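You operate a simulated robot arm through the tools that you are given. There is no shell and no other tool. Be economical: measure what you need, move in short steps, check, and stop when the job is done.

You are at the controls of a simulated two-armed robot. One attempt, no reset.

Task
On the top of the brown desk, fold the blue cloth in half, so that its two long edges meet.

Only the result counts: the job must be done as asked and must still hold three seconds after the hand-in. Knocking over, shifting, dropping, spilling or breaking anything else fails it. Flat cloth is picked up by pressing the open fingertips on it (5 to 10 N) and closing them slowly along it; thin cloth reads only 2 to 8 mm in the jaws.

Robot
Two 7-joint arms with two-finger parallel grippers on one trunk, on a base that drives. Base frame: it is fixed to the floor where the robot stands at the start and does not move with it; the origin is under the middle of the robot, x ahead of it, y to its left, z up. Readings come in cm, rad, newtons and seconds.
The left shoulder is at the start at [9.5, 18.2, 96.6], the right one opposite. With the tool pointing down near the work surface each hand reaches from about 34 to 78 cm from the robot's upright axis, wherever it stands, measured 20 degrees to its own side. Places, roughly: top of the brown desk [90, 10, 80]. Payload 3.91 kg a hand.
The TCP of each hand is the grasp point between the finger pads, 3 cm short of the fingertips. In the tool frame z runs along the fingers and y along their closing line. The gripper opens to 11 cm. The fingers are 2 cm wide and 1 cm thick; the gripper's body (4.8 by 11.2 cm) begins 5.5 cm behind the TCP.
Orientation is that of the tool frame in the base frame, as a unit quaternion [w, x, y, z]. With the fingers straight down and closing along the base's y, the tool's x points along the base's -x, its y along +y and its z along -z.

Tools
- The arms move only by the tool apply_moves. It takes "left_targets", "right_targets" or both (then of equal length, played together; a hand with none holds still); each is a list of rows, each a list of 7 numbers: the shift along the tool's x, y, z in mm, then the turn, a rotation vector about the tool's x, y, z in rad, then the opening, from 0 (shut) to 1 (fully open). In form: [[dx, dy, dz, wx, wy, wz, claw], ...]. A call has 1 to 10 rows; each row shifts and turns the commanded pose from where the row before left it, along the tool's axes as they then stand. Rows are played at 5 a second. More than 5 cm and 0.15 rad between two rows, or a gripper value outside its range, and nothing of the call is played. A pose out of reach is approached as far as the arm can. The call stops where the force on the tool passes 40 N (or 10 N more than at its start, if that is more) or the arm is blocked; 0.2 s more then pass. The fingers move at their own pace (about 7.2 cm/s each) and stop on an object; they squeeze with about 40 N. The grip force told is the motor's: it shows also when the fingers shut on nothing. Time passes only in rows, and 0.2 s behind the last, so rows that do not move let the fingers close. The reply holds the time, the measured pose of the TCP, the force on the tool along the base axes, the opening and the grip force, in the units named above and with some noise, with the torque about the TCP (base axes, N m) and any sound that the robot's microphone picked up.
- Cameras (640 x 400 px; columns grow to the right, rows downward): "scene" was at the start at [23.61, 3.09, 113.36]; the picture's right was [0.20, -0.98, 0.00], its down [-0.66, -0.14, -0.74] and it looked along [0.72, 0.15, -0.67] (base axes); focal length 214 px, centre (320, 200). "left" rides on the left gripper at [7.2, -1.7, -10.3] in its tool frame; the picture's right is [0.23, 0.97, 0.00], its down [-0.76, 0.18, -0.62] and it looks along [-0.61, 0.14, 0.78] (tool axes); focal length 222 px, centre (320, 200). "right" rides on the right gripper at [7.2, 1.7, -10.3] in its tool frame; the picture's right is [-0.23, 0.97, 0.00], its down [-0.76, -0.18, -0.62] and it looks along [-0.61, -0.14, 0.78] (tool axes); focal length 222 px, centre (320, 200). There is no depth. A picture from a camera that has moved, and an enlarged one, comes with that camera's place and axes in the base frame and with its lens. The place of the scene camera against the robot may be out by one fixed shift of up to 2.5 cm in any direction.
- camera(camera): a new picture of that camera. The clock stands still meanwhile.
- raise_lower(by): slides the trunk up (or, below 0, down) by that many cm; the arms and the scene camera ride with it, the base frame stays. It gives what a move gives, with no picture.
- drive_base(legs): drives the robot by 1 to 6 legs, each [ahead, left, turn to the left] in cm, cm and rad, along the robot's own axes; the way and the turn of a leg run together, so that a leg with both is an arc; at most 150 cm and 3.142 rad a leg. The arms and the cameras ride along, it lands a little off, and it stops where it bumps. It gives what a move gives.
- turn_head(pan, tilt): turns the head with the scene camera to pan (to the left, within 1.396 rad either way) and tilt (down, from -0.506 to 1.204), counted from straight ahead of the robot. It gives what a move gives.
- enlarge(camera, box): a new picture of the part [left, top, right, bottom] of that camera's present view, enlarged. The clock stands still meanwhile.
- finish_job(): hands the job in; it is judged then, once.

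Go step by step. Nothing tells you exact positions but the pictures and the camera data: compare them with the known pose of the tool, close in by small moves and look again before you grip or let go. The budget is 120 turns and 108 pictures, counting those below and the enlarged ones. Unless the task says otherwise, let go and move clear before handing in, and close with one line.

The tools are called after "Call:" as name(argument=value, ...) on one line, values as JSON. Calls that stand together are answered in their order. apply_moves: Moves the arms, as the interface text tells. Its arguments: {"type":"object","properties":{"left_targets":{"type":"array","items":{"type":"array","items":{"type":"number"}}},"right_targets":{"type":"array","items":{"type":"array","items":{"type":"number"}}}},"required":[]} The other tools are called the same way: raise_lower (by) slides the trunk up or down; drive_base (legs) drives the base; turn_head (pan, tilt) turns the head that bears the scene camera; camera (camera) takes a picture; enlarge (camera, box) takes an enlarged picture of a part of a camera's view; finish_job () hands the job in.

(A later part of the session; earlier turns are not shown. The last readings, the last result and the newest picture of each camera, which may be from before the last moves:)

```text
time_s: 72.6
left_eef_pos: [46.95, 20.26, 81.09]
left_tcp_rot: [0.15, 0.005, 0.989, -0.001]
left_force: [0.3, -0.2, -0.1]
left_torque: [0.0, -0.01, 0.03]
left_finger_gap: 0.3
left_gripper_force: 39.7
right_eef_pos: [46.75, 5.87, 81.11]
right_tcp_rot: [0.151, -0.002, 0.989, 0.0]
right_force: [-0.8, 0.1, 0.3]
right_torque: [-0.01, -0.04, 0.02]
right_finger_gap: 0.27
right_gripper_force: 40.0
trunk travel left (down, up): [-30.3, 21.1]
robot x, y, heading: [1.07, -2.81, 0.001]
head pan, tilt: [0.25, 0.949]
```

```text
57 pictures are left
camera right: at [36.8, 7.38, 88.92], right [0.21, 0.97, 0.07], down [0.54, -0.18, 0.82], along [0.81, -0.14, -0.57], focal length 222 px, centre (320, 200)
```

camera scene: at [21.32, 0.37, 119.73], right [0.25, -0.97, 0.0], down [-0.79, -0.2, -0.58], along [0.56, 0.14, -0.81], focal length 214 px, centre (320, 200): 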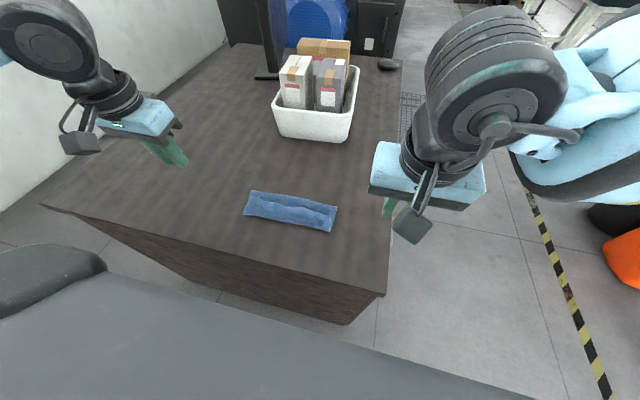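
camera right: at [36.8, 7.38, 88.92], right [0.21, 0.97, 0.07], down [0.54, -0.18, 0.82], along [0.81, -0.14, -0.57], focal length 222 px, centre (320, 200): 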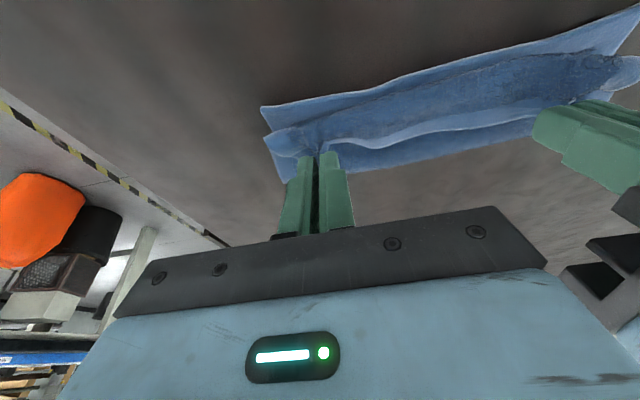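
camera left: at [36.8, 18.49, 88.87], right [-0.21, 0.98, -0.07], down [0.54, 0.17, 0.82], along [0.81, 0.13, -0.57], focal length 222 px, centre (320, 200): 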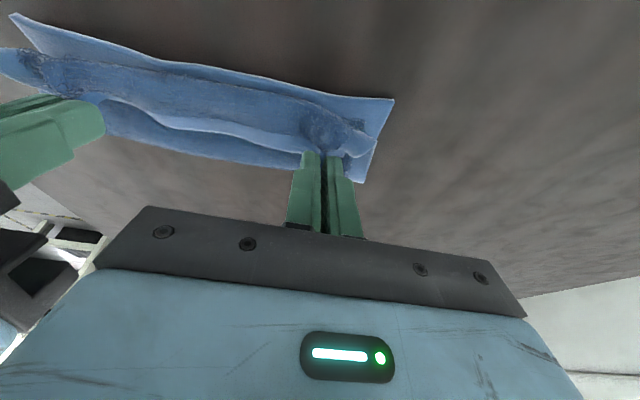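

Only the flap edge is held on both sides. I'll carry it back up above the true fold line (x≈53) to open the fold and pull it straight, spreading the hands slightly.

Call:
apply_moves(left_targets=[[-10, 1.5, -16, 0, 0, 0, 0], [-16.8, 1.5, -9.4, 0, 0, 0, 0], [-20, 1.5, -6, 0, 0, 0, 0], [-20, 1.5, -6, 0, 0, 0, 0], [0, 0, 0, 0, 0, 0, 0]], right_targets=[[-10, -1.5, -16, 0, 0, 0, 0], [-16.8, -1.5, -9.4, 0, 0, 0, 0], [-20, -1.5, -6, 0, 0, 0, 0], [-20, -1.5, -6, 0, 0, 0, 0], [0, 0, 0, 0, 0, 0, 0]])

Call:
camera(camera="scene")

Call:
camera(camera="left")

Call:
camera(camera="right")

```text
time_s: 73.8
left_eef_pos: [52.07, 20.72, 86.63]
left_tcp_rot: [0.151, 0.004, 0.989, -0.002]
left_force: [0.2, 0.0, -0.2]
left_torque: [-0.01, 0.02, 0.01]
left_finger_gap: 0.3
left_gripper_force: 40.5
right_eef_pos: [51.94, 5.39, 86.75]
right_tcp_rot: [0.149, -0.002, 0.989, 0.0]
right_force: [-0.5, 1.2, -0.5]
right_torque: [0.05, -0.02, 0.0]
right_finger_gap: 0.23
right_gripper_force: 39.7
trunk travel left (down, up): [-30.3, 21.1]
robot x, y, heading: [1.2, -2.83, 0.0]
head pan, tilt: [0.25, 0.949]
```

```text
56 pictures are left
camera scene: at [21.3, 0.37, 119.73], right [0.25, -0.97, 0.0], down [-0.79, -0.2, -0.58], along [0.56, 0.14, -0.81], focal length 214 px, centre (320, 200)
```

scene: 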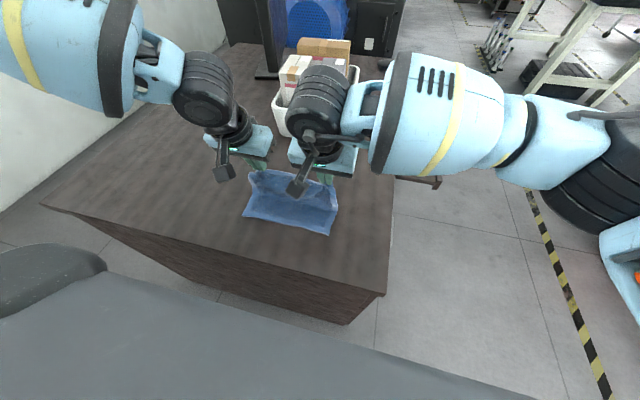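

```text
55 pictures are left
camera left: at [41.99, 19.12, 94.44], right [-0.21, 0.98, -0.07], down [0.54, 0.17, 0.82], along [0.81, 0.13, -0.57], focal length 222 px, centre (320, 200)
```

left: 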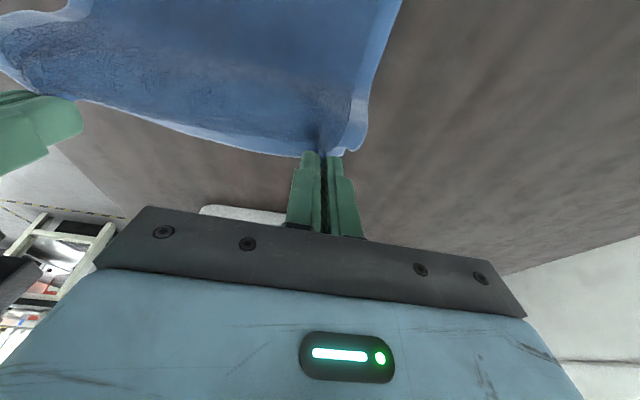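

```text
54 pictures are left
camera right: at [42.05, 6.82, 94.52], right [0.21, 0.97, 0.07], down [0.54, -0.18, 0.82], along [0.81, -0.14, -0.57], focal length 222 px, centre (320, 200)
```

right: 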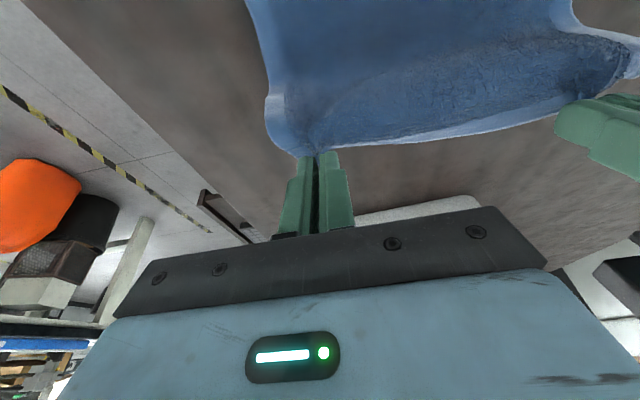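

The cloth hangs from its edge. I'll tension it over the fold line, then bring it down along a taut quarter circle toward the near edge with increasing tilt.

Call:
apply_moves(left_targets=[[-17, 0, -1, 0, 0, 0, 0], [0, 0, 0, 0, 0, 0, 0], [23.5, 0, -2.5, 0, -0.0625, 0, 0], [18.1, 0, -1.7, 0, -0.0625, 0, 0], [18.1, 0, 0.4, 0, -0.0625, 0, 0], [17.9, 0, 2.6, 0, -0.0625, 0, 0], [17.3, 0, 4.7, 0, -0.0625, 0, 0], [16.8, 0, 6.6, 0, -0.075, 0, 0], [13.6, 0, 9, 0, 0, 0, 0], [0, 0, 0, 0, 0, 0, 0]], right_targets=[[-17, 0, -1, 0, 0, 0, 0], [0, 0, 0, 0, 0, 0, 0], [23.5, 0, -2.5, 0, -0.0625, 0, 0], [18.1, 0, -1.7, 0, -0.0625, 0, 0], [18.1, 0, 0.4, 0, -0.0625, 0, 0], [17.9, 0, 2.6, 0, -0.0625, 0, 0], [17.3, 0, 4.7, 0, -0.0625, 0, 0], [16.8, 0, 6.6, 0, -0.075, 0, 0], [13.6, 0, 9, 0, 0, 0, 0], [0, 0, 0, 0, 0, 0, 0]])

Call:
camera(camera="left")

Call:
camera(camera="right")

```text
time_s: 76.0
left_eef_pos: [44.97, 20.76, 79.76]
left_tcp_rot: [0.339, 0.004, 0.941, -0.002]
left_force: [-1.3, -1.3, -0.5]
left_torque: [0.01, 0.03, -0.01]
left_finger_gap: 0.27
left_gripper_force: 40.0
left hand out of reach, approached as far as the arm can: row 8
right_eef_pos: [43.68, 5.28, 80.16]
right_tcp_rot: [0.339, -0.001, 0.941, 0.001]
right_force: [0.2, 0.6, 0.2]
right_torque: [0.03, -0.01, -0.01]
right_finger_gap: 0.23
right_gripper_force: 40.2
trunk travel left (down, up): [-30.3, 21.1]
robot x, y, heading: [0.93, -2.83, 0.004]
head pan, tilt: [0.25, 0.949]
```

```text
53 pictures are left
camera left: at [32.75, 19.05, 83.08], right [-0.17, 0.98, -0.15], down [0.19, 0.18, 0.97], along [0.97, 0.13, -0.22], focal length 222 px, centre (320, 200)
```

left: 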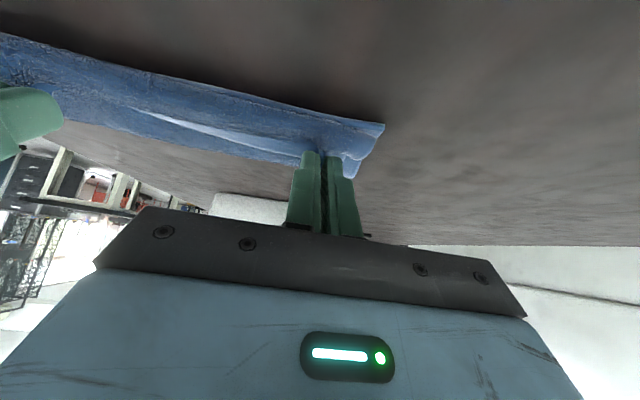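

```text
52 pictures are left
camera right: at [31.58, 6.83, 83.54], right [0.17, 0.97, 0.15], down [0.19, -0.18, 0.97], along [0.97, -0.14, -0.22], focal length 222 px, centre (320, 200)
```

right: 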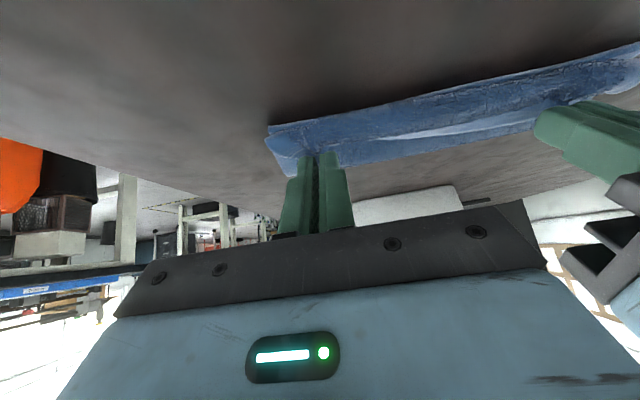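

Call:
enlarge(camera="left", box=[230, 80, 422, 200])

Call:
enlarge(camera="right", box=[230, 80, 422, 200])

```text
3.33 times, centred on (326, 140) of left
camera zoom: at [32.75, 19.05, 83.08], right [-0.17, 0.98, -0.15], down [0.19, 0.18, 0.97], along [0.97, 0.13, -0.22], focal length 740 px, centre (300, 400)
```

zoom: 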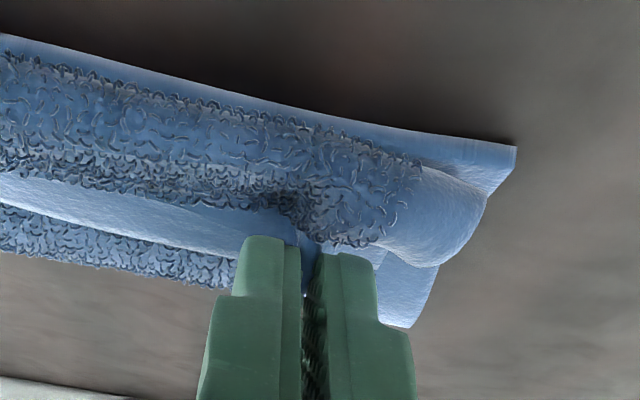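

```text
3.33 times, centred on (326, 140) of right
camera zoom: at [31.58, 6.83, 83.54], right [0.17, 0.97, 0.15], down [0.19, -0.18, 0.97], along [0.97, -0.14, -0.22], focal length 740 px, centre (300, 400)
```

zoom: 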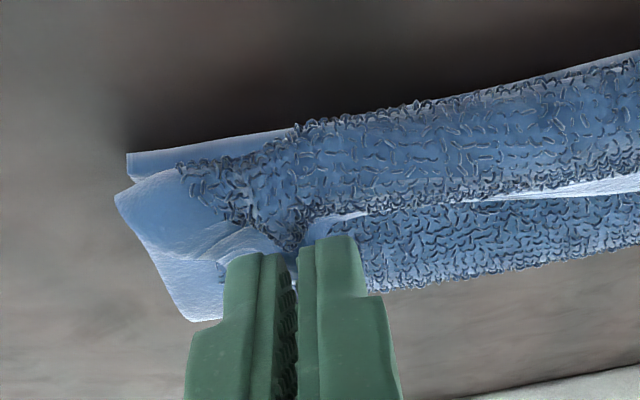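

The cloth wants to curl back at the pinch because there's slack and the left arm can't come any closer. I'll re-open the fold, back the base off 8 cm for room, and then lay it down taut with more tilt.

Call:
apply_moves(left_targets=[[-16, 0, -19.3, 0, 0, 0, 0], [-16, 0, -19.3, 0, 0, 0, 0], [-19.3, 0, 15.9, 0, 0, 0, 0], [-19.3, 0, 15.9, 0, 0, 0, 0], [-19.3, 0, 15.9, 0, 0, 0, 0], [-19.3, 0, 15.9, 0, 0, 0, 0]], right_targets=[[-15, 0, -18, 0, 0, 0, 0], [-15, 0, -18, 0, 0, 0, 0], [-22, 0, 18.2, 0, 0, 0, 0], [-22, 0, 18.2, 0, 0, 0, 0], [-22, 0, 18.2, 0, 0, 0, 0], [-22, 0, 18.2, 0, 0, 0, 0]])

Call:
camera(camera="left")

```text
time_s: 77.4
left_eef_pos: [56.34, 20.7, 84.49]
left_tcp_rot: [0.338, 0.003, 0.941, -0.002]
left_force: [-0.1, -0.2, 0.2]
left_torque: [0.01, 0.03, 0.01]
left_finger_gap: 0.27
left_gripper_force: 40.0
left hand out of reach, approached as far as the arm can: row 1, 2
right_eef_pos: [55.1, 5.28, 84.84]
right_tcp_rot: [0.337, -0.001, 0.941, 0.001]
right_force: [0.2, 0.0, 0.3]
right_torque: [0.0, 0.01, 0.01]
right_finger_gap: 0.21
right_gripper_force: 39.9
trunk travel left (down, up): [-30.3, 21.1]
robot x, y, heading: [1.13, -2.96, 0.007]
head pan, tilt: [0.25, 0.949]
```

```text
49 pictures are left
camera left: at [44.09, 18.94, 87.82], right [-0.17, 0.98, -0.15], down [0.19, 0.18, 0.96], along [0.97, 0.13, -0.22], focal length 222 px, centre (320, 200)
```

left: 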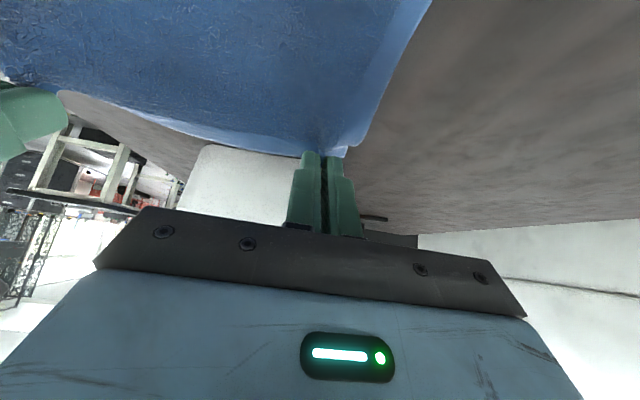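

Call:
drive_base(legs=[[-9, 0, 0]])

Call:
camera(camera="scene")

Call:
camera(camera="right")

```text
time_s: 78.5
left_eef_pos: [47.21, 20.51, 84.46]
left_tcp_rot: [0.338, 0.005, 0.941, -0.003]
left_force: [0.0, -0.6, 0.9]
left_torque: [0.02, 0.02, 0.01]
left_finger_gap: 0.29
left_gripper_force: 39.7
right_eef_pos: [46.03, 5.19, 84.85]
right_tcp_rot: [0.338, -0.001, 0.941, 0.0]
right_force: [-0.1, 0.7, 0.5]
right_torque: [0.01, 0.04, 0.05]
right_finger_gap: 0.24
right_gripper_force: 39.8
trunk travel left (down, up): [-30.3, 21.1]
robot x, y, heading: [-7.85, -2.95, -0.001]
head pan, tilt: [0.25, 0.949]
```

```text
48 pictures are left
camera scene: at [12.3, 0.35, 119.74], right [0.25, -0.97, 0.0], down [-0.79, -0.2, -0.58], along [0.56, 0.14, -0.81], focal length 214 px, centre (320, 200)
```

scene: 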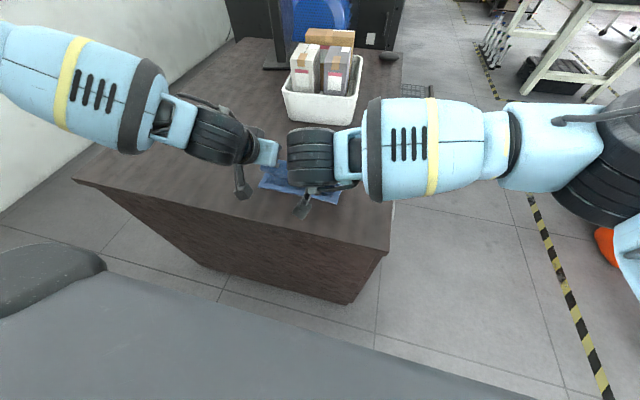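

```text
47 pictures are left
camera right: at [33.99, 6.8, 88.23], right [0.17, 0.97, 0.14], down [0.19, -0.18, 0.97], along [0.97, -0.14, -0.22], focal length 222 px, centre (320, 200)
```

right: 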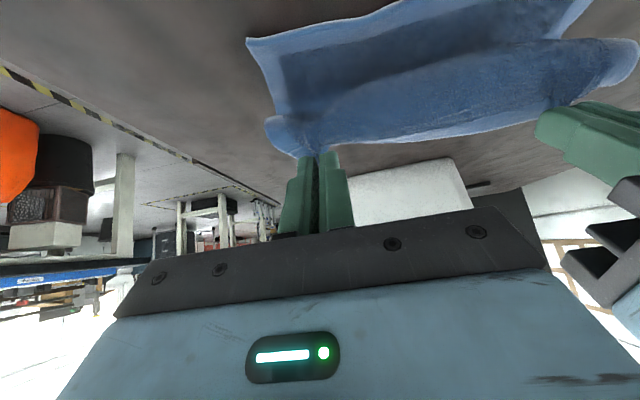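

There's good clearance now. Laying it down along a taut arc with more tilt.

Call:
apply_moves(left_targets=[[21.5, 0, -10.7, 0, -0.1, 0, 0], [20.7, 0, 2.6, 0, -0.1, 0, 0], [21.2, 0, 5.2, 0, -0.09, 0, 0], [0, 0, 0, 0, 0, 0, 0]], right_targets=[[14.9, 0, -0.2, 0, -0.1, 0, 0], [20.7, 0, 2.6, 0, -0.1, 0, 0], [21.2, 0, 5.2, 0, -0.09, 0, 0], [0, 0, 0, 0, 0, 0, 0]])

Call:
camera(camera="left")

Call:
camera(camera="right")

```text
time_s: 79.5
left_eef_pos: [42.87, 20.58, 80.31]
left_tcp_rot: [0.471, 0.003, 0.882, -0.002]
left_force: [0.5, -0.8, -1.7]
left_torque: [-0.02, 0.02, 0.03]
left_finger_gap: 0.29
left_gripper_force: 39.8
right_eef_pos: [42.61, 5.25, 80.34]
right_tcp_rot: [0.469, -0.001, 0.883, 0.001]
right_force: [0.5, -1.2, 0.3]
right_torque: [0.0, -0.01, 0.01]
right_finger_gap: 0.25
right_gripper_force: 40.1
trunk travel left (down, up): [-30.3, 21.1]
robot x, y, heading: [-7.47, -3.02, -0.001]
head pan, tilt: [0.25, 0.949]
```

```text
46 pictures are left
camera left: at [30.14, 18.94, 80.06], right [-0.12, 0.97, -0.19], down [-0.09, 0.18, 0.98], along [0.99, 0.13, 0.07], focal length 222 px, centre (320, 200)
```

left: 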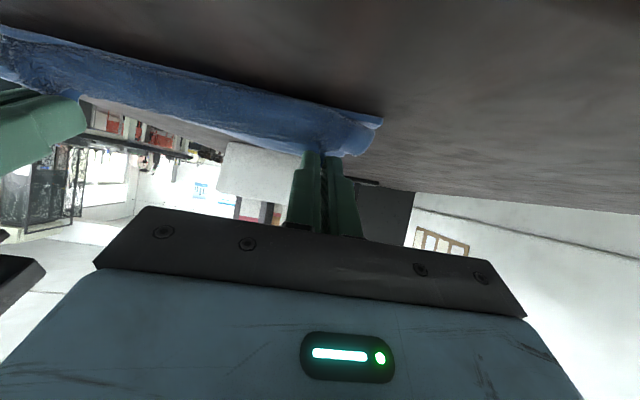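

```text
45 pictures are left
camera right: at [30.2, 6.78, 80.07], right [0.12, 0.97, 0.19], down [-0.09, -0.18, 0.98], along [0.99, -0.14, 0.07], focal length 222 px, centre (320, 200)
```

right: 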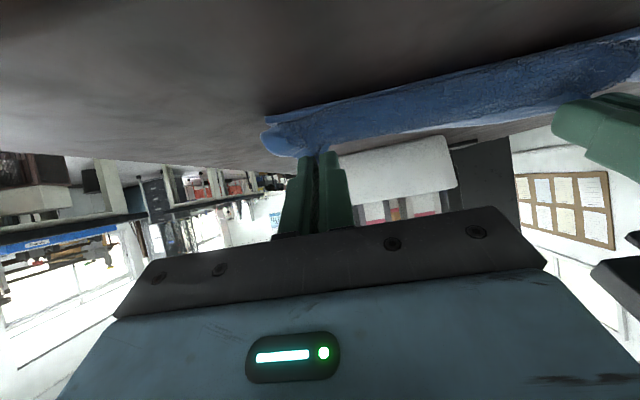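

Call:
enlarge(camera="left", box=[230, 80, 422, 200])

Call:
enlarge(camera="right", box=[230, 80, 422, 200])

```text
3.33 times, centred on (326, 140) of left
camera zoom: at [30.14, 18.94, 80.06], right [-0.12, 0.97, -0.19], down [-0.09, 0.18, 0.98], along [0.99, 0.13, 0.07], focal length 740 px, centre (300, 400)
```

zoom: 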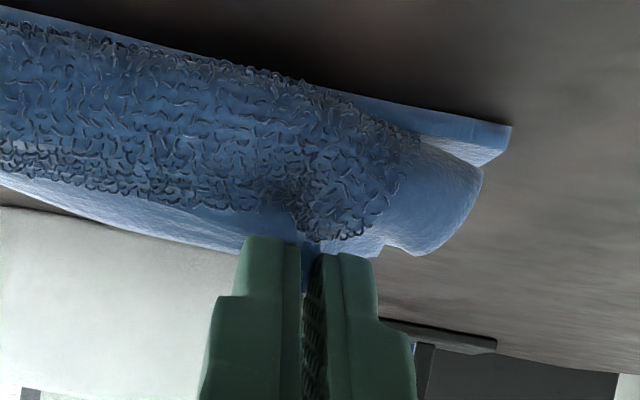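

```text
3.33 times, centred on (326, 140) of right
camera zoom: at [30.2, 6.78, 80.07], right [0.12, 0.97, 0.19], down [-0.09, -0.18, 0.98], along [0.99, -0.14, 0.07], focal length 740 px, centre (300, 400)
```

zoom: 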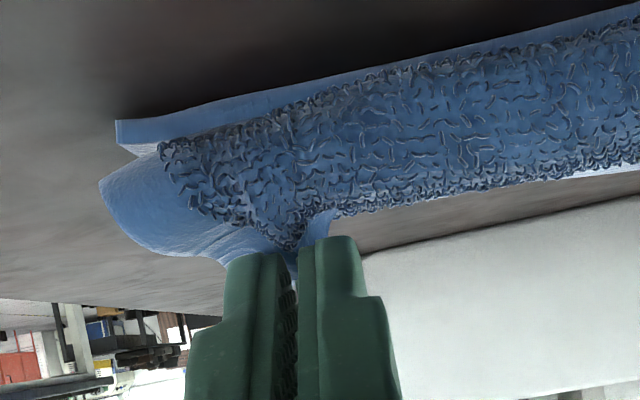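

There's still a slack bulge in front of the hem. I'll pull the hands 2.5 cm toward me at this height to draw it straight.

Call:
apply_moves(left_targets=[[7, 0, -10.4, 0, 0, 0, 0], [7, 0, -10.4, 0, 0, 0, 0], [0, 0, 0, 0, 0, 0, 0]], right_targets=[[7, 0, -10.4, 0, 0, 0, 0], [7, 0, -10.4, 0, 0, 0, 0], [0, 0, 0, 0, 0, 0, 0]])

Call:
enlarge(camera="left", box=[230, 80, 422, 200])

Call:
enlarge(camera="right", box=[230, 80, 422, 200])

```text
time_s: 80.3
left_eef_pos: [40.37, 20.6, 80.35]
left_tcp_rot: [0.47, 0.003, 0.883, -0.002]
left_force: [-0.3, 0.1, 0.3]
left_torque: [0.01, 0.0, 0.02]
left_finger_gap: 0.26
left_gripper_force: 39.9
right_eef_pos: [40.21, 5.23, 80.31]
right_tcp_rot: [0.47, -0.001, 0.883, 0.001]
right_force: [0.5, 0.3, 1.2]
right_torque: [0.0, 0.0, 0.01]
right_finger_gap: 0.25
right_gripper_force: 39.9
trunk travel left (down, up): [-30.3, 21.1]
robot x, y, heading: [-7.84, -2.98, 0.004]
head pan, tilt: [0.25, 0.949]
```

```text
3.33 times, centred on (326, 140) of left
camera zoom: at [27.59, 18.98, 80.04], right [-0.12, 0.97, -0.19], down [-0.09, 0.18, 0.98], along [0.99, 0.13, 0.07], focal length 740 px, centre (300, 400)
```

zoom: 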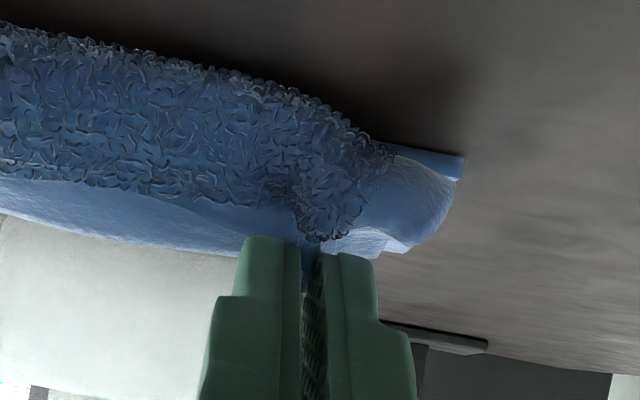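

```text
3.33 times, centred on (326, 140) of right
camera zoom: at [27.73, 6.77, 80.05], right [0.12, 0.97, 0.19], down [-0.09, -0.18, 0.98], along [0.99, -0.14, 0.07], focal length 740 px, centre (300, 400)
```

zoom: 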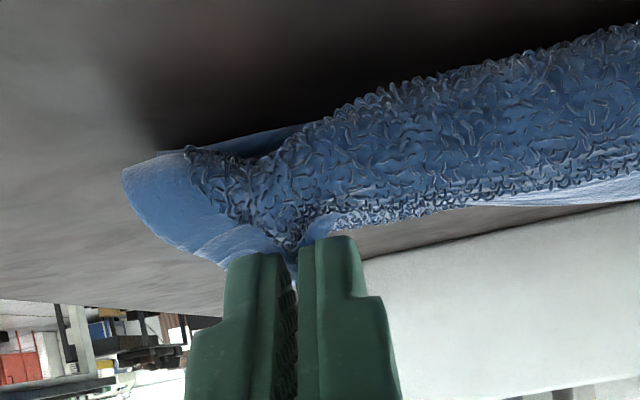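

The stiff cloth keeps exiting the pinch the wrong way. A better grip closes along x with the hem inside the jaws, so I'll lay the far edge flat again first and then regrip. Opening the cloth back out now.

Call:
apply_moves(left_targets=[[-30.6, 0, 3, 0, 0, 0, 0], [-30.6, 0, 12, 0, 0, 0, 0], [-30.6, 0, 20, 0, 0, 0, 0]], right_targets=[[-30.6, 0, 3, 0, 0, 0, 0], [-30.6, 0, 12, 0, 0, 0, 0], [-30.6, 0, 20, 0, 0, 0, 0]])

Call:
drive_base(legs=[[9, 0, 0]])

Call:
apply_moves(left_targets=[[0, 0, 0, 0, 0.14, 0, 0], [0, 0, 0, 0, 0.14, 0, 0], [0, 0, 0, 0, 0.14, 0, 0], [0, 0, 0, 0, 0.14, 0, 0], [0, 0, 0, 0, 0.12, 0, 0]], right_targets=[[0, 0, 0, 0, 0.14, 0, 0], [0, 0, 0, 0, 0.14, 0, 0], [0, 0, 0, 0, 0.14, 0, 0], [0, 0, 0, 0, 0.14, 0, 0], [0, 0, 0, 0, 0.12, 0, 0]])

```text
time_s: 81.1
left_eef_pos: [48.28, 20.51, 85.93]
left_tcp_rot: [0.471, 0.004, 0.882, -0.003]
left_force: [0.6, 0.5, -0.5]
left_torque: [-0.01, -0.02, 0.05]
left_finger_gap: 0.26
left_gripper_force: 40.0
right_eef_pos: [48.21, 5.19, 85.93]
right_tcp_rot: [0.471, -0.002, 0.882, 0.002]
right_force: [-0.6, 0.0, -0.6]
right_torque: [-0.03, 0.01, 0.0]
right_finger_gap: 0.24
right_gripper_force: 39.9
trunk travel left (down, up): [-30.3, 21.1]
robot x, y, heading: [-7.92, -3.21, -0.0]
head pan, tilt: [0.25, 0.949]
```

```text
time_s: 82.2
left_eef_pos: [57.01, 20.73, 86.0]
left_tcp_rot: [0.47, 0.003, 0.883, -0.002]
left_force: [-0.2, 0.1, -0.4]
left_torque: [0.07, 0.01, 0.04]
left_finger_gap: 0.27
left_gripper_force: 39.8
right_eef_pos: [57.22, 5.3, 85.72]
right_tcp_rot: [0.47, -0.002, 0.883, 0.001]
right_force: [0.3, -0.1, -0.8]
right_torque: [-0.03, 0.01, -0.01]
right_finger_gap: 0.22
right_gripper_force: 39.7
trunk travel left (down, up): [-30.3, 21.1]
robot x, y, heading: [0.84, -2.76, 0.001]
head pan, tilt: [0.25, 0.949]
```

```text
time_s: 83.4
left_eef_pos: [57.16, 20.6, 86.1]
left_tcp_rot: [0.148, 0.004, 0.989, -0.002]
left_force: [0.1, -0.2, 0.1]
left_torque: [0.01, -0.02, 0.02]
left_finger_gap: 0.26
left_gripper_force: 40.2
right_eef_pos: [56.95, 5.4, 85.92]
right_tcp_rot: [0.147, -0.003, 0.989, 0.001]
right_force: [0.4, -0.1, 1.3]
right_torque: [0.01, 0.0, -0.01]
right_finger_gap: 0.23
right_gripper_force: 39.8
trunk travel left (down, up): [-30.3, 21.1]
robot x, y, heading: [1.14, -2.67, 0.0]
head pan, tilt: [0.25, 0.949]
```

Call:
apply_moves(left_targets=[[-15, 0, 14, 0, 0, 0, 0], [-8, 0, 20, 0, 0, 0, 0], [0, 0, 20, 0, 0, 0, 0], [3, 0, 19, 0, 0, 0, 0], [0, 0, 0, 0, 0, 0, 0]], right_targets=[[-15, 0, 14, 0, 0, 0, 0], [-8, 0, 20, 0, 0, 0, 0], [0, 0, 20, 0, 0, 0, 0], [3, 0, 19, 0, 0, 0, 0], [0, 0, 0, 0, 0, 0, 0]])

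Call:
camera(camera="left")

Call:
camera(camera="right")

```text
time_s: 84.6
left_eef_pos: [61.05, 20.64, 79.79]
left_tcp_rot: [0.149, 0.004, 0.989, -0.001]
left_force: [0.1, 0.0, 0.4]
left_torque: [0.02, -0.03, 0.02]
left_finger_gap: 0.26
left_gripper_force: 40.4
right_eef_pos: [61.12, 5.4, 79.41]
right_tcp_rot: [0.149, -0.003, 0.989, 0.002]
right_force: [-0.4, 0.7, -0.5]
right_torque: [0.0, -0.04, 0.01]
right_finger_gap: 0.28
right_gripper_force: 39.9
trunk travel left (down, up): [-30.3, 21.1]
robot x, y, heading: [1.11, -2.99, 0.002]
head pan, tilt: [0.25, 0.949]
```

```text
40 pictures are left
camera left: at [51.05, 18.87, 87.45], right [-0.21, 0.98, -0.07], down [0.55, 0.17, 0.82], along [0.81, 0.13, -0.57], focal length 222 px, centre (320, 200)
```

left: 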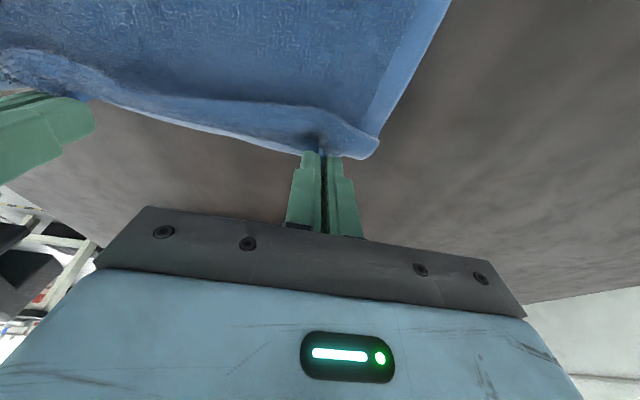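

```text
39 pictures are left
camera right: at [51.24, 6.99, 87.26], right [0.21, 0.97, 0.07], down [0.54, -0.18, 0.82], along [0.81, -0.14, -0.57], focal length 222 px, centre (320, 200)
```

right: 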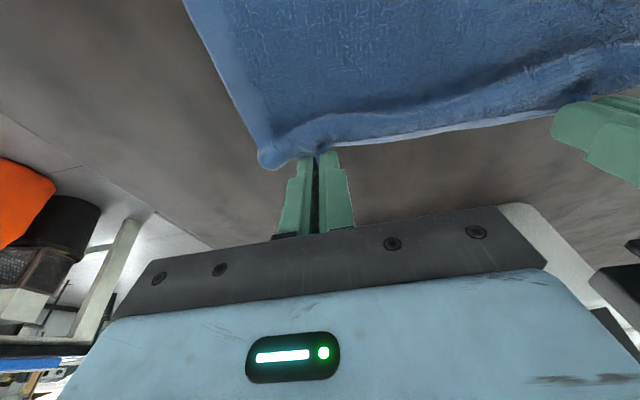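

A little slack remains. I'll pull 8 mm farther out, touch down, and release with a spread.

Call:
apply_moves(left_targets=[[-7.6, 0, 2.3, 0, 0, 0, 0], [1.2, 0, 4.5, 0, 0, 0, 0], [0, 1.5, 0, 0, 0, 0, 0.045], [0, 1.5, 0, 0, 0, 0, 0.09], [0, 1.5, 0, 0, 0, 0, 0.135], [0, 1.5, 0, 0, 0, 0, 0.18], [-6, 0, -19, 0, 0, 0, 0.18], [-6, 0, -19, 0, 0.1, 0, 0.18], [-6, 0, -19, 0, 0.1, 0, 0.18], [-6, 40, -19, 0, 0.1, 0, 0.18]], right_targets=[[-7.6, 0, 2.3, 0, 0, 0, 0], [1.2, 0, 2.5, 0, 0, 0, 0], [0, -1.5, 0, 0, 0, 0, 0.045], [0, -1.5, 0, 0, 0, 0, 0.09], [0, -1.5, 0, 0, 0, 0, 0.135], [0, -1.5, 0, 0, 0, 0, 0.18], [-6, 0, -19, 0, 0, 0, 0.18], [-6, 0, -19, 0, 0.1, 0, 0.18], [-6, 0, -19, 0, 0.1, 0, 0.18], [-6, -40, -19, 0, 0.1, 0, 0.18]])

Call:
camera(camera="scene")

Call:
camera(camera="left")

Call:
camera(camera="right")

```text
time_s: 86.8
left_eef_pos: [62.52, 25.02, 87.08]
left_tcp_rot: [-0.001, 0.006, 1.0, -0.001]
left_force: [-0.6, 0.4, 0.9]
left_torque: [-0.01, 0.0, -0.01]
left_finger_gap: 1.97
left_gripper_force: 0.0
right_eef_pos: [62.6, 0.66, 87.1]
right_tcp_rot: [-0.002, -0.003, 1.0, 0.001]
right_force: [0.5, 0.3, 0.3]
right_torque: [0.02, 0.01, -0.01]
right_finger_gap: 2.0
right_gripper_force: 0.1
trunk travel left (down, up): [-30.3, 21.1]
robot x, y, heading: [1.29, -2.98, 0.0]
head pan, tilt: [0.25, 0.949]
```

```text
38 pictures are left
camera scene: at [21.29, 0.32, 119.73], right [0.25, -0.97, 0.0], down [-0.79, -0.2, -0.58], along [0.56, 0.15, -0.81], focal length 214 px, centre (320, 200)
```

scene: 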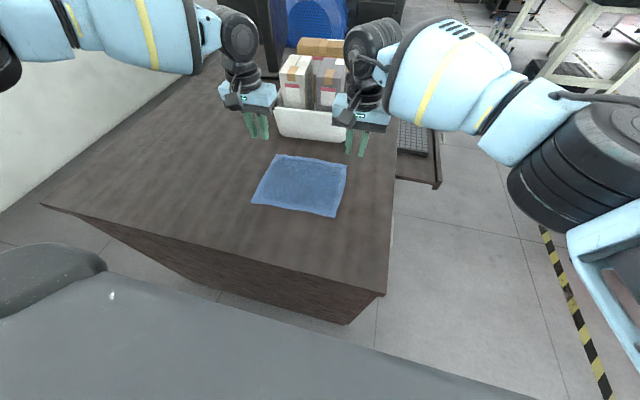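

```text
37 pictures are left
camera left: at [55.35, 23.37, 97.5], right [-0.22, 0.98, 0.0], down [0.76, 0.17, 0.62], along [0.61, 0.13, -0.78], focal length 222 px, centre (320, 200)
```

left: 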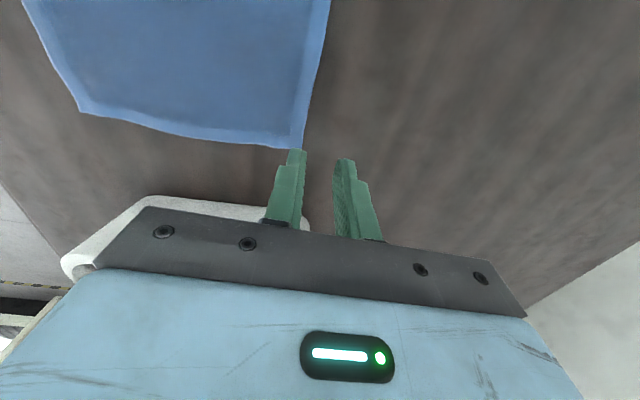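

```text
36 pictures are left
camera right: at [55.53, 2.25, 97.46], right [0.22, 0.98, 0.0], down [0.76, -0.17, 0.62], along [0.61, -0.14, -0.78], focal length 222 px, centre (320, 200)
```

right: 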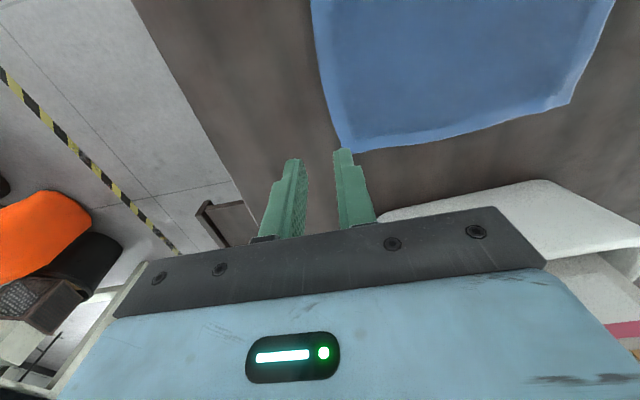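

The cloth is flat again, now spanning x≈48.7–66.5. Next I'll yaw both hands so they close along x (both cameras toward +y), ready for a proper hem grip.

Call:
apply_moves(left_targets=[[0, 0, -10, 0, 0, 0.149, 0.27], [0, 0, 0, 0, 0, 0.149, 0.27], [0, 0, 0, 0, 0, 0.149, 0.27], [0, 0, 0, 0, 0, 0.149, 0.27], [0, 0, 0, 0, 0, 0.149, 0.27], [0, 0, 0, 0, 0, 0.149, 0.27], [0, 0, 0, 0, 0, 0.149, 0.27], [0, 0, 0, 0, 0, 0.149, 0.27], [0, 0, 0, 0, 0, 0.149, 0.27], [0, 0, 0, 0, 0, 0.149, 0.27]], right_targets=[[0, 0, -10, 0, 0, 0.149, 0.27], [0, 0, 0, 0, 0, 0.149, 0.27], [0, 0, 0, 0, 0, 0.149, 0.27], [0, 0, 0, 0, 0, 0.149, 0.27], [0, 0, 0, 0, 0, 0.149, 0.27], [0, 0, 0, 0, 0, 0.149, 0.27], [0, 0, 0, 0, 0, 0.149, 0.27], [0, 0, 0, 0, 0, 0.149, 0.27], [0, 0, 0, 0, 0, 0.149, 0.27], [0, 0, 0, 0, 0, 0.149, 0.27]])

Call:
apply_moves(left_targets=[[0, 0, 0, 0, 0, 0.08, 0.27], [-10, 15, 0, 0, 0, 0, 0.27], [-15, 15, 0, 0, 0, 0, 0.27]], right_targets=[[0, 0, 0, 0, 0, 0.08, 0.27], [15, 15, 0, 0, 0, 0, 0.27], [15, 15, 0, 0, 0, 0, 0.27]])

```text
time_s: 89.0
left_eef_pos: [62.63, 25.05, 88.1]
left_tcp_rot: [0.001, 0.682, 0.731, -0.001]
left_force: [-0.7, -0.7, 0.4]
left_torque: [0.01, 0.02, 0.02]
left_finger_gap: 2.96
left_gripper_force: 0.2
right_eef_pos: [62.53, 0.76, 88.07]
right_tcp_rot: [0.0, 0.677, 0.736, 0.0]
right_force: [-0.4, -0.5, 0.3]
right_torque: [0.01, 0.03, 0.02]
right_finger_gap: 2.97
right_gripper_force: 0.0
trunk travel left (down, up): [-30.3, 21.1]
robot x, y, heading: [1.13, -2.98, 0.001]
head pan, tilt: [0.25, 0.949]
```

```text
time_s: 90.0
left_eef_pos: [64.76, 23.37, 88.06]
left_tcp_rot: [0.001, 0.71, 0.704, -0.001]
left_force: [0.9, -0.6, 0.2]
left_torque: [-0.02, -0.03, 0.0]
left_finger_gap: 2.97
left_gripper_force: 0.0
left hand out of reach, approached as far as the arm can: row 3
right_eef_pos: [67.68, -2.07, 87.81]
right_tcp_rot: [-0.004, 0.738, 0.674, -0.001]
right_force: [0.2, -0.3, -0.4]
right_torque: [-0.04, 0.0, -0.01]
right_finger_gap: 2.96
right_gripper_force: 0.0
right hand out of reach, approached as far as the arm can: row 3
trunk travel left (down, up): [-30.3, 21.1]
robot x, y, heading: [1.05, -2.77, -0.002]
head pan, tilt: [0.25, 0.949]
stopped in row 3 (right hand): the arm was blocked; the commanded pose is now the measured one
```

The right arm reported being blocked, so I'm looking before anything else.

Call:
camera(camera="scene")

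Call:
camera(camera="right")

```text
35 pictures are left
camera scene: at [21.26, 0.44, 119.73], right [0.25, -0.97, 0.0], down [-0.79, -0.2, -0.58], along [0.56, 0.14, -0.81], focal length 214 px, centre (320, 200)
```

scene: 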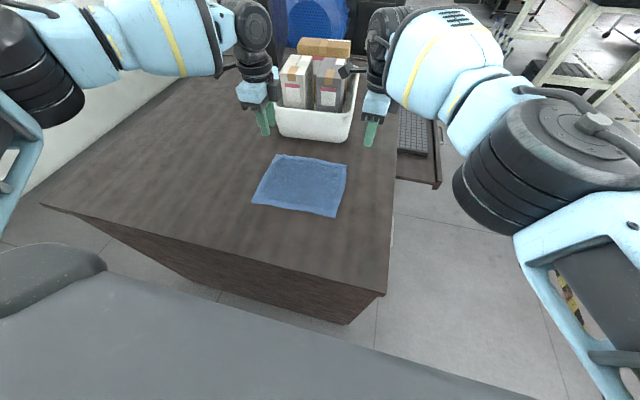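

```text
34 pictures are left
camera right: at [70.25, 4.82, 98.18], right [0.95, -0.32, -0.01], down [-0.24, -0.74, 0.62], along [-0.2, -0.59, -0.78], focal length 222 px, centre (320, 200)
```

right: 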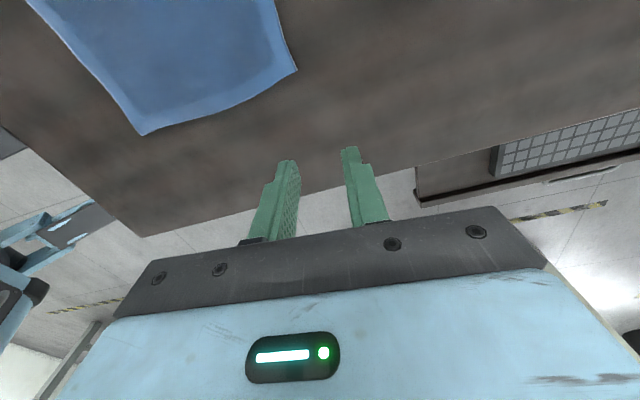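

Nothing seems disturbed, but the far edge is now too far out for this posture. I'll retreat to the near edge and try the hem grip there. If it works, I can slide the whole cloth toward me for better reach.

Call:
apply_moves(left_targets=[[-2.6, -34, 0, 0, 0, 0, 0.27], [-2.6, -34, 0, 0, 0, 0, 0.27], [-2.6, -34, 10, 0, 0, 0, 0.27], [-2.6, -34, 10, 0, 0, 0, 0.27], [-2.6, -33, 20, 0, 0, 0, 0.27], [0, 0, 0, 0, 0, 0, 0.27]], right_targets=[[0, -38.5, -10, 0, 0, 0, 0.27], [10, -38.5, 0, 0, 0, 0, 0.27], [11, -38.5, 10, 0, 0, 0, 0.27], [11, -38.5, 15, 0, 0, 0, 0.27], [11, -38.5, 20, 0, 0, 0, 0.27], [0, 0, 0, 0, 0, -0.09, 0.27]])

Call:
camera(camera="left")

Call:
camera(camera="right")

```text
time_s: 91.4
left_eef_pos: [48.0, 22.18, 84.1]
left_tcp_rot: [0.001, 0.71, 0.705, 0.0]
left_force: [0.0, -0.2, -0.3]
left_torque: [0.0, -0.03, 0.0]
left_finger_gap: 2.97
left_gripper_force: 0.0
right_eef_pos: [48.89, 4.07, 84.49]
right_tcp_rot: [-0.004, 0.705, 0.709, -0.001]
right_force: [-0.6, 0.0, 0.0]
right_torque: [0.01, 0.01, 0.0]
right_finger_gap: 2.98
right_gripper_force: 0.1
trunk travel left (down, up): [-30.3, 21.1]
robot x, y, heading: [0.78, -2.9, 0.006]
head pan, tilt: [0.25, 0.949]
```

```text
33 pictures are left
camera left: at [46.24, 29.39, 94.48], right [0.98, 0.22, 0.0], down [0.17, -0.76, 0.62], along [0.14, -0.61, -0.78], focal length 222 px, centre (320, 200)
```

left: 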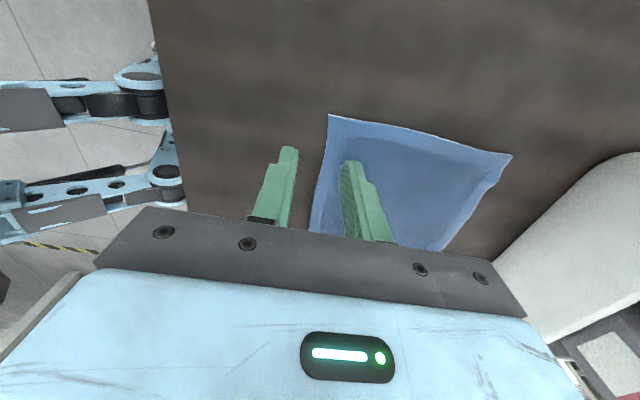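

```text
32 pictures are left
camera right: at [50.68, 11.2, 94.91], right [0.97, -0.22, -0.01], down [-0.17, -0.76, 0.62], along [-0.15, -0.6, -0.78], focal length 222 px, centre (320, 200)
```

right: 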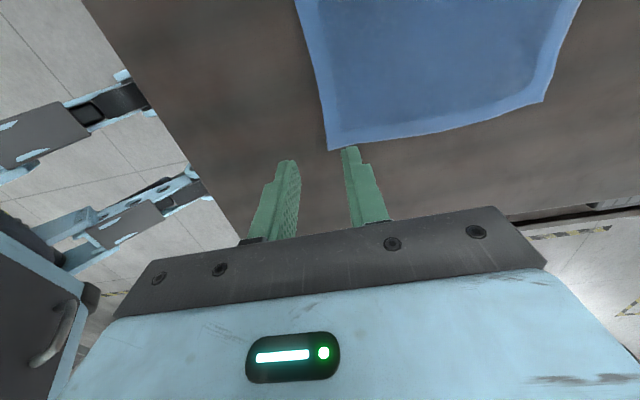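

Reach is fine here. The hem grip has the inner finger on the cloth and the outer one off the edge, tilted a touch lower. Descending.

Call:
apply_moves(left_targets=[[0, 0, 20, -0.07, 0, 0, 0.27], [0, 0, 20, 0, 0, 0, 0.27], [0, 0, 13, 0, 0, 0, 0.27]], right_targets=[[0, -2, 20, -0.07, 0, 0, 0.27], [0, 0, 20, 0, 0, 0, 0.27], [0, 0, 16, 0, 0, 0, 0.27]])

```text
time_s: 92.2
left_eef_pos: [48.25, 22.08, 78.93]
left_tcp_rot: [0.025, 0.71, 0.704, 0.023]
left_force: [-0.3, 0.2, -1.0]
left_torque: [-0.01, -0.01, 0.01]
left_finger_gap: 2.95
left_gripper_force: 0.0
right_eef_pos: [48.79, 4.0, 78.87]
right_tcp_rot: [0.02, 0.706, 0.708, 0.024]
right_force: [0.1, 0.6, -0.1]
right_torque: [0.03, 0.02, 0.01]
right_finger_gap: 2.95
right_gripper_force: 0.1
trunk travel left (down, up): [-30.3, 21.1]
robot x, y, heading: [0.81, -2.83, -0.003]
head pan, tilt: [0.25, 0.949]
```

Call:
apply_moves(left_targets=[[0, 0, 3, 0, 0, 0, 0.27], [0, 0, 2, 0, 0, 0, 0.27], [0, 0, 0.5, 0, 0, 0, 0.27]], right_targets=[[0, 0, 3, 0, 0, 0, 0.27], [0, 0, 2, 0, 0, 0, 0.27], [0, 0, 0.5, 0, 0, 0, 0.27]])

```text
time_s: 93.0
left_eef_pos: [48.24, 22.03, 78.36]
left_tcp_rot: [0.025, 0.709, 0.705, 0.024]
left_force: [0.4, -0.1, 0.5]
left_torque: [0.0, 0.01, 0.0]
left_finger_gap: 2.96
left_gripper_force: 0.0
right_eef_pos: [48.9, 4.11, 78.46]
right_tcp_rot: [0.021, 0.705, 0.708, 0.024]
right_force: [-0.1, 0.1, 0.9]
right_torque: [0.01, 0.01, -0.01]
right_finger_gap: 2.98
right_gripper_force: 0.0
trunk travel left (down, up): [-30.3, 21.1]
robot x, y, heading: [0.95, -2.51, 0.007]
head pan, tilt: [0.25, 0.949]
```

Call:
apply_moves(left_targets=[[0, 0, 1.5, 0, 0, 0, 0.27], [0, 0, 1.2, 0, 0, 0, 0.27]], right_targets=[[0, 0, 1.5, 0, 0, 0, 0.27], [0, 0, 1.5, 0, 0, 0, 0.27]])

```text
time_s: 93.6
left_eef_pos: [48.19, 22.19, 78.16]
left_tcp_rot: [0.026, 0.709, 0.704, 0.025]
left_force: [-1.3, 2.9, 8.3]
left_torque: [0.08, 0.01, 0.03]
left_finger_gap: 2.95
left_gripper_force: 0.1
right_eef_pos: [48.85, 4.08, 78.22]
right_tcp_rot: [0.02, 0.706, 0.708, 0.025]
right_force: [0.0, -0.9, 5.9]
right_torque: [-0.05, -0.09, -0.03]
right_finger_gap: 2.98
right_gripper_force: 0.6
trunk travel left (down, up): [-30.3, 21.1]
robot x, y, heading: [1.32, -2.82, 0.0]
head pan, tilt: [0.25, 0.949]
```

Contact at 6–8 N. Closing slowly, with the inner finger held still.

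Call:
apply_moves(left_targets=[[0, 1.4, 0, 0, 0, 0, 0.24], [0, 1.4, 0, 0, 0, 0, 0.21], [0, 1.4, 0, 0, 0, 0, 0.18], [0, 1.4, 0, 0, 0, 0, 0.15], [0, 1.4, 0, 0, 0, 0, 0.12], [0, 1.4, 0, 0, 0, 0, 0.09], [0, 1.4, 0, 0, 0, 0, 0.06], [0, 1.4, 0, 0, 0, 0, 0.03], [0, 0, 0, 0, 0, 0, 0], [0, 0, 0, 0, 0, 0, 0]], right_targets=[[0, 1.4, 0, 0, 0, 0, 0.24], [0, 1.4, 0, 0, 0, 0, 0.21], [0, 1.4, 0, 0, 0, 0, 0.18], [0, 1.4, 0, 0, 0, 0, 0.15], [0, 1.4, 0, 0, 0, 0, 0.12], [0, 1.4, 0, 0, 0, 0, 0.09], [0, 1.4, 0, 0, 0, 0, 0.06], [0, 1.4, 0, 0, 0, 0, 0.03], [0, 0, 0, 0, 0, 0, 0], [0, 0, 0, 0, 0, 0, 0]])

Call:
enlarge(camera="left", box=[230, 80, 422, 200])

Call:
enlarge(camera="right", box=[230, 80, 422, 200])

```text
time_s: 95.8
left_eef_pos: [49.28, 22.09, 78.25]
left_tcp_rot: [0.026, 0.71, 0.703, 0.024]
left_force: [-0.1, -0.8, 11.5]
left_torque: [-0.03, -0.04, -0.02]
left_finger_gap: 0.22
left_gripper_force: 40.1
right_eef_pos: [49.99, 4.01, 78.23]
right_tcp_rot: [0.021, 0.706, 0.708, 0.025]
right_force: [-2.5, -0.4, 9.9]
right_torque: [0.01, 0.03, -0.02]
right_finger_gap: 0.23
right_gripper_force: 39.8
trunk travel left (down, up): [-30.3, 21.1]
robot x, y, heading: [1.23, -2.91, -0.001]
head pan, tilt: [0.25, 0.949]
```

```text
3.33 times, centred on (326, 140) of left
camera zoom: at [46.9, 29.27, 88.41], right [0.97, 0.22, 0.07], down [0.13, -0.76, 0.64], along [0.19, -0.61, -0.77], focal length 740 px, centre (300, 400)
```

zoom: 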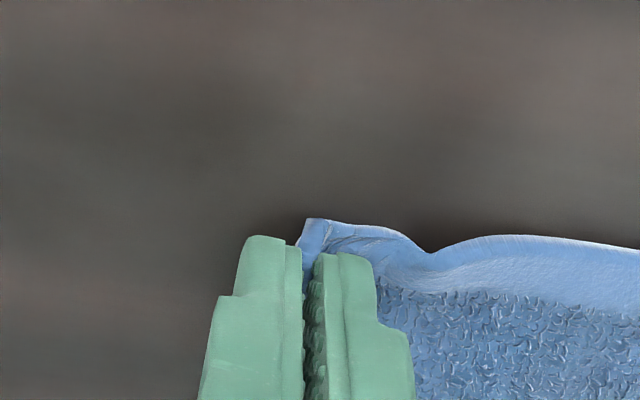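

```text
3.33 times, centred on (326, 140) of right
camera zoom: at [51.01, 11.16, 88.75], right [0.97, -0.22, 0.06], down [-0.21, -0.77, 0.61], along [-0.09, -0.6, -0.79], focal length 740 px, centre (300, 400)
```

zoom: 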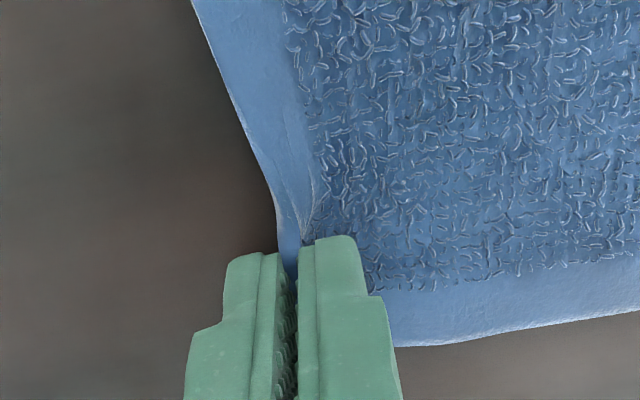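

That is a true hem grip on both sides, with the edge standing in the jaws. I'll now drag the whole cloth about 6.5 cm toward me with this grip, so that the far edge comes into easy reach for folding near-to-far.

Call:
apply_moves(left_targets=[[0, 0, -4, 0.07, 0, 0, 0], [0, -13, 0, 0, 0, 0, 0], [0, -13, 0, 0, 0, 0, 0], [0, -13, 0, 0, 0, 0, 0], [0, -13, 0, 0, 0, 0, 0], [0, -13, 0, 0, 0, 0, 0], [0, 0, 0, 0, 0, 0, 0]], right_targets=[[0, 0, -4, 0.07, 0, 0, 0], [0, -14, 0, 0, 0, 0, 0], [0, -14, 0, 0, 0, 0, 0], [0, -14, 0, 0, 0, 0, 0], [0, -15, 0, 0, 0, 0, 0], [0, -15, 0, 0, 0, 0, 0], [0, 0, 0, 0, 0, 0, 0]])

Call:
camera(camera="scene")

Call:
camera(camera="left")

Call:
camera(camera="right")

```text
time_s: 97.4
left_eef_pos: [42.87, 22.29, 78.64]
left_tcp_rot: [0.0, 0.711, 0.703, -0.001]
left_force: [-0.5, -0.2, 1.4]
left_torque: [-0.02, -0.01, 0.01]
left_finger_gap: 0.19
left_gripper_force: 39.7
right_eef_pos: [42.69, 4.06, 78.54]
right_tcp_rot: [-0.003, 0.706, 0.708, -0.001]
right_force: [-0.2, 0.2, 0.4]
right_torque: [0.02, -0.03, 0.0]
right_finger_gap: 0.23
right_gripper_force: 39.7
trunk travel left (down, up): [-30.3, 21.1]
robot x, y, heading: [0.86, -2.92, 0.005]
head pan, tilt: [0.25, 0.949]
```

```text
29 pictures are left
camera scene: at [21.3, 0.37, 119.73], right [0.25, -0.97, 0.0], down [-0.79, -0.2, -0.58], along [0.56, 0.14, -0.81], focal length 214 px, centre (320, 200)
```

scene: 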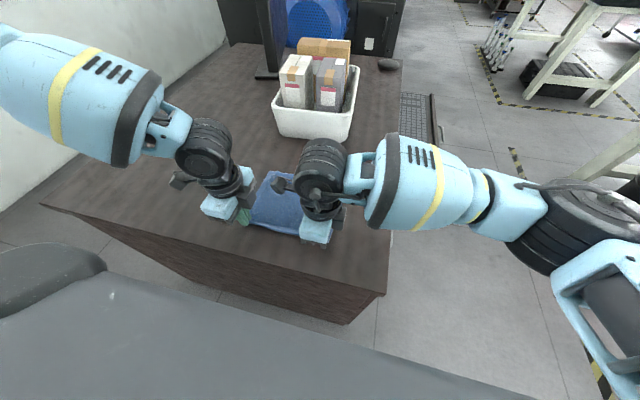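

```text
28 pictures are left
camera left: at [41.21, 29.35, 88.87], right [0.98, 0.22, 0.0], down [0.17, -0.76, 0.62], along [0.14, -0.61, -0.78], focal length 222 px, centre (320, 200)
```

left: 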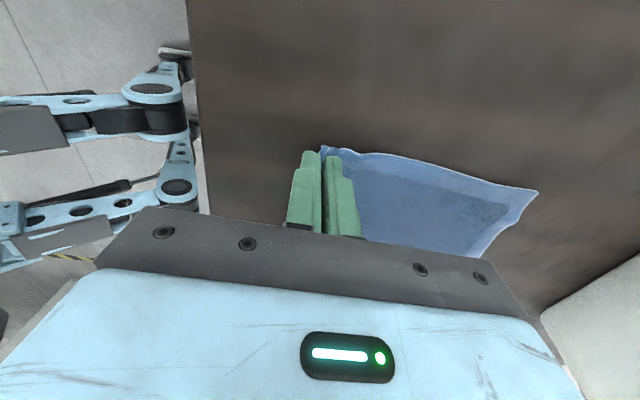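

```text
27 pictures are left
camera right: at [44.57, 11.19, 88.96], right [0.97, -0.22, -0.01], down [-0.17, -0.76, 0.62], along [-0.15, -0.6, -0.78], focal length 222 px, centre (320, 200)
```

right: 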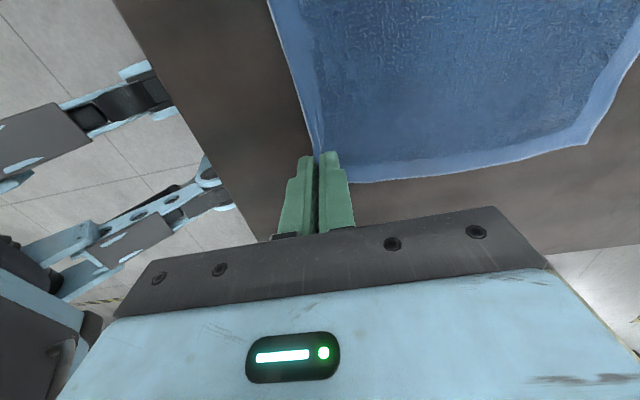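

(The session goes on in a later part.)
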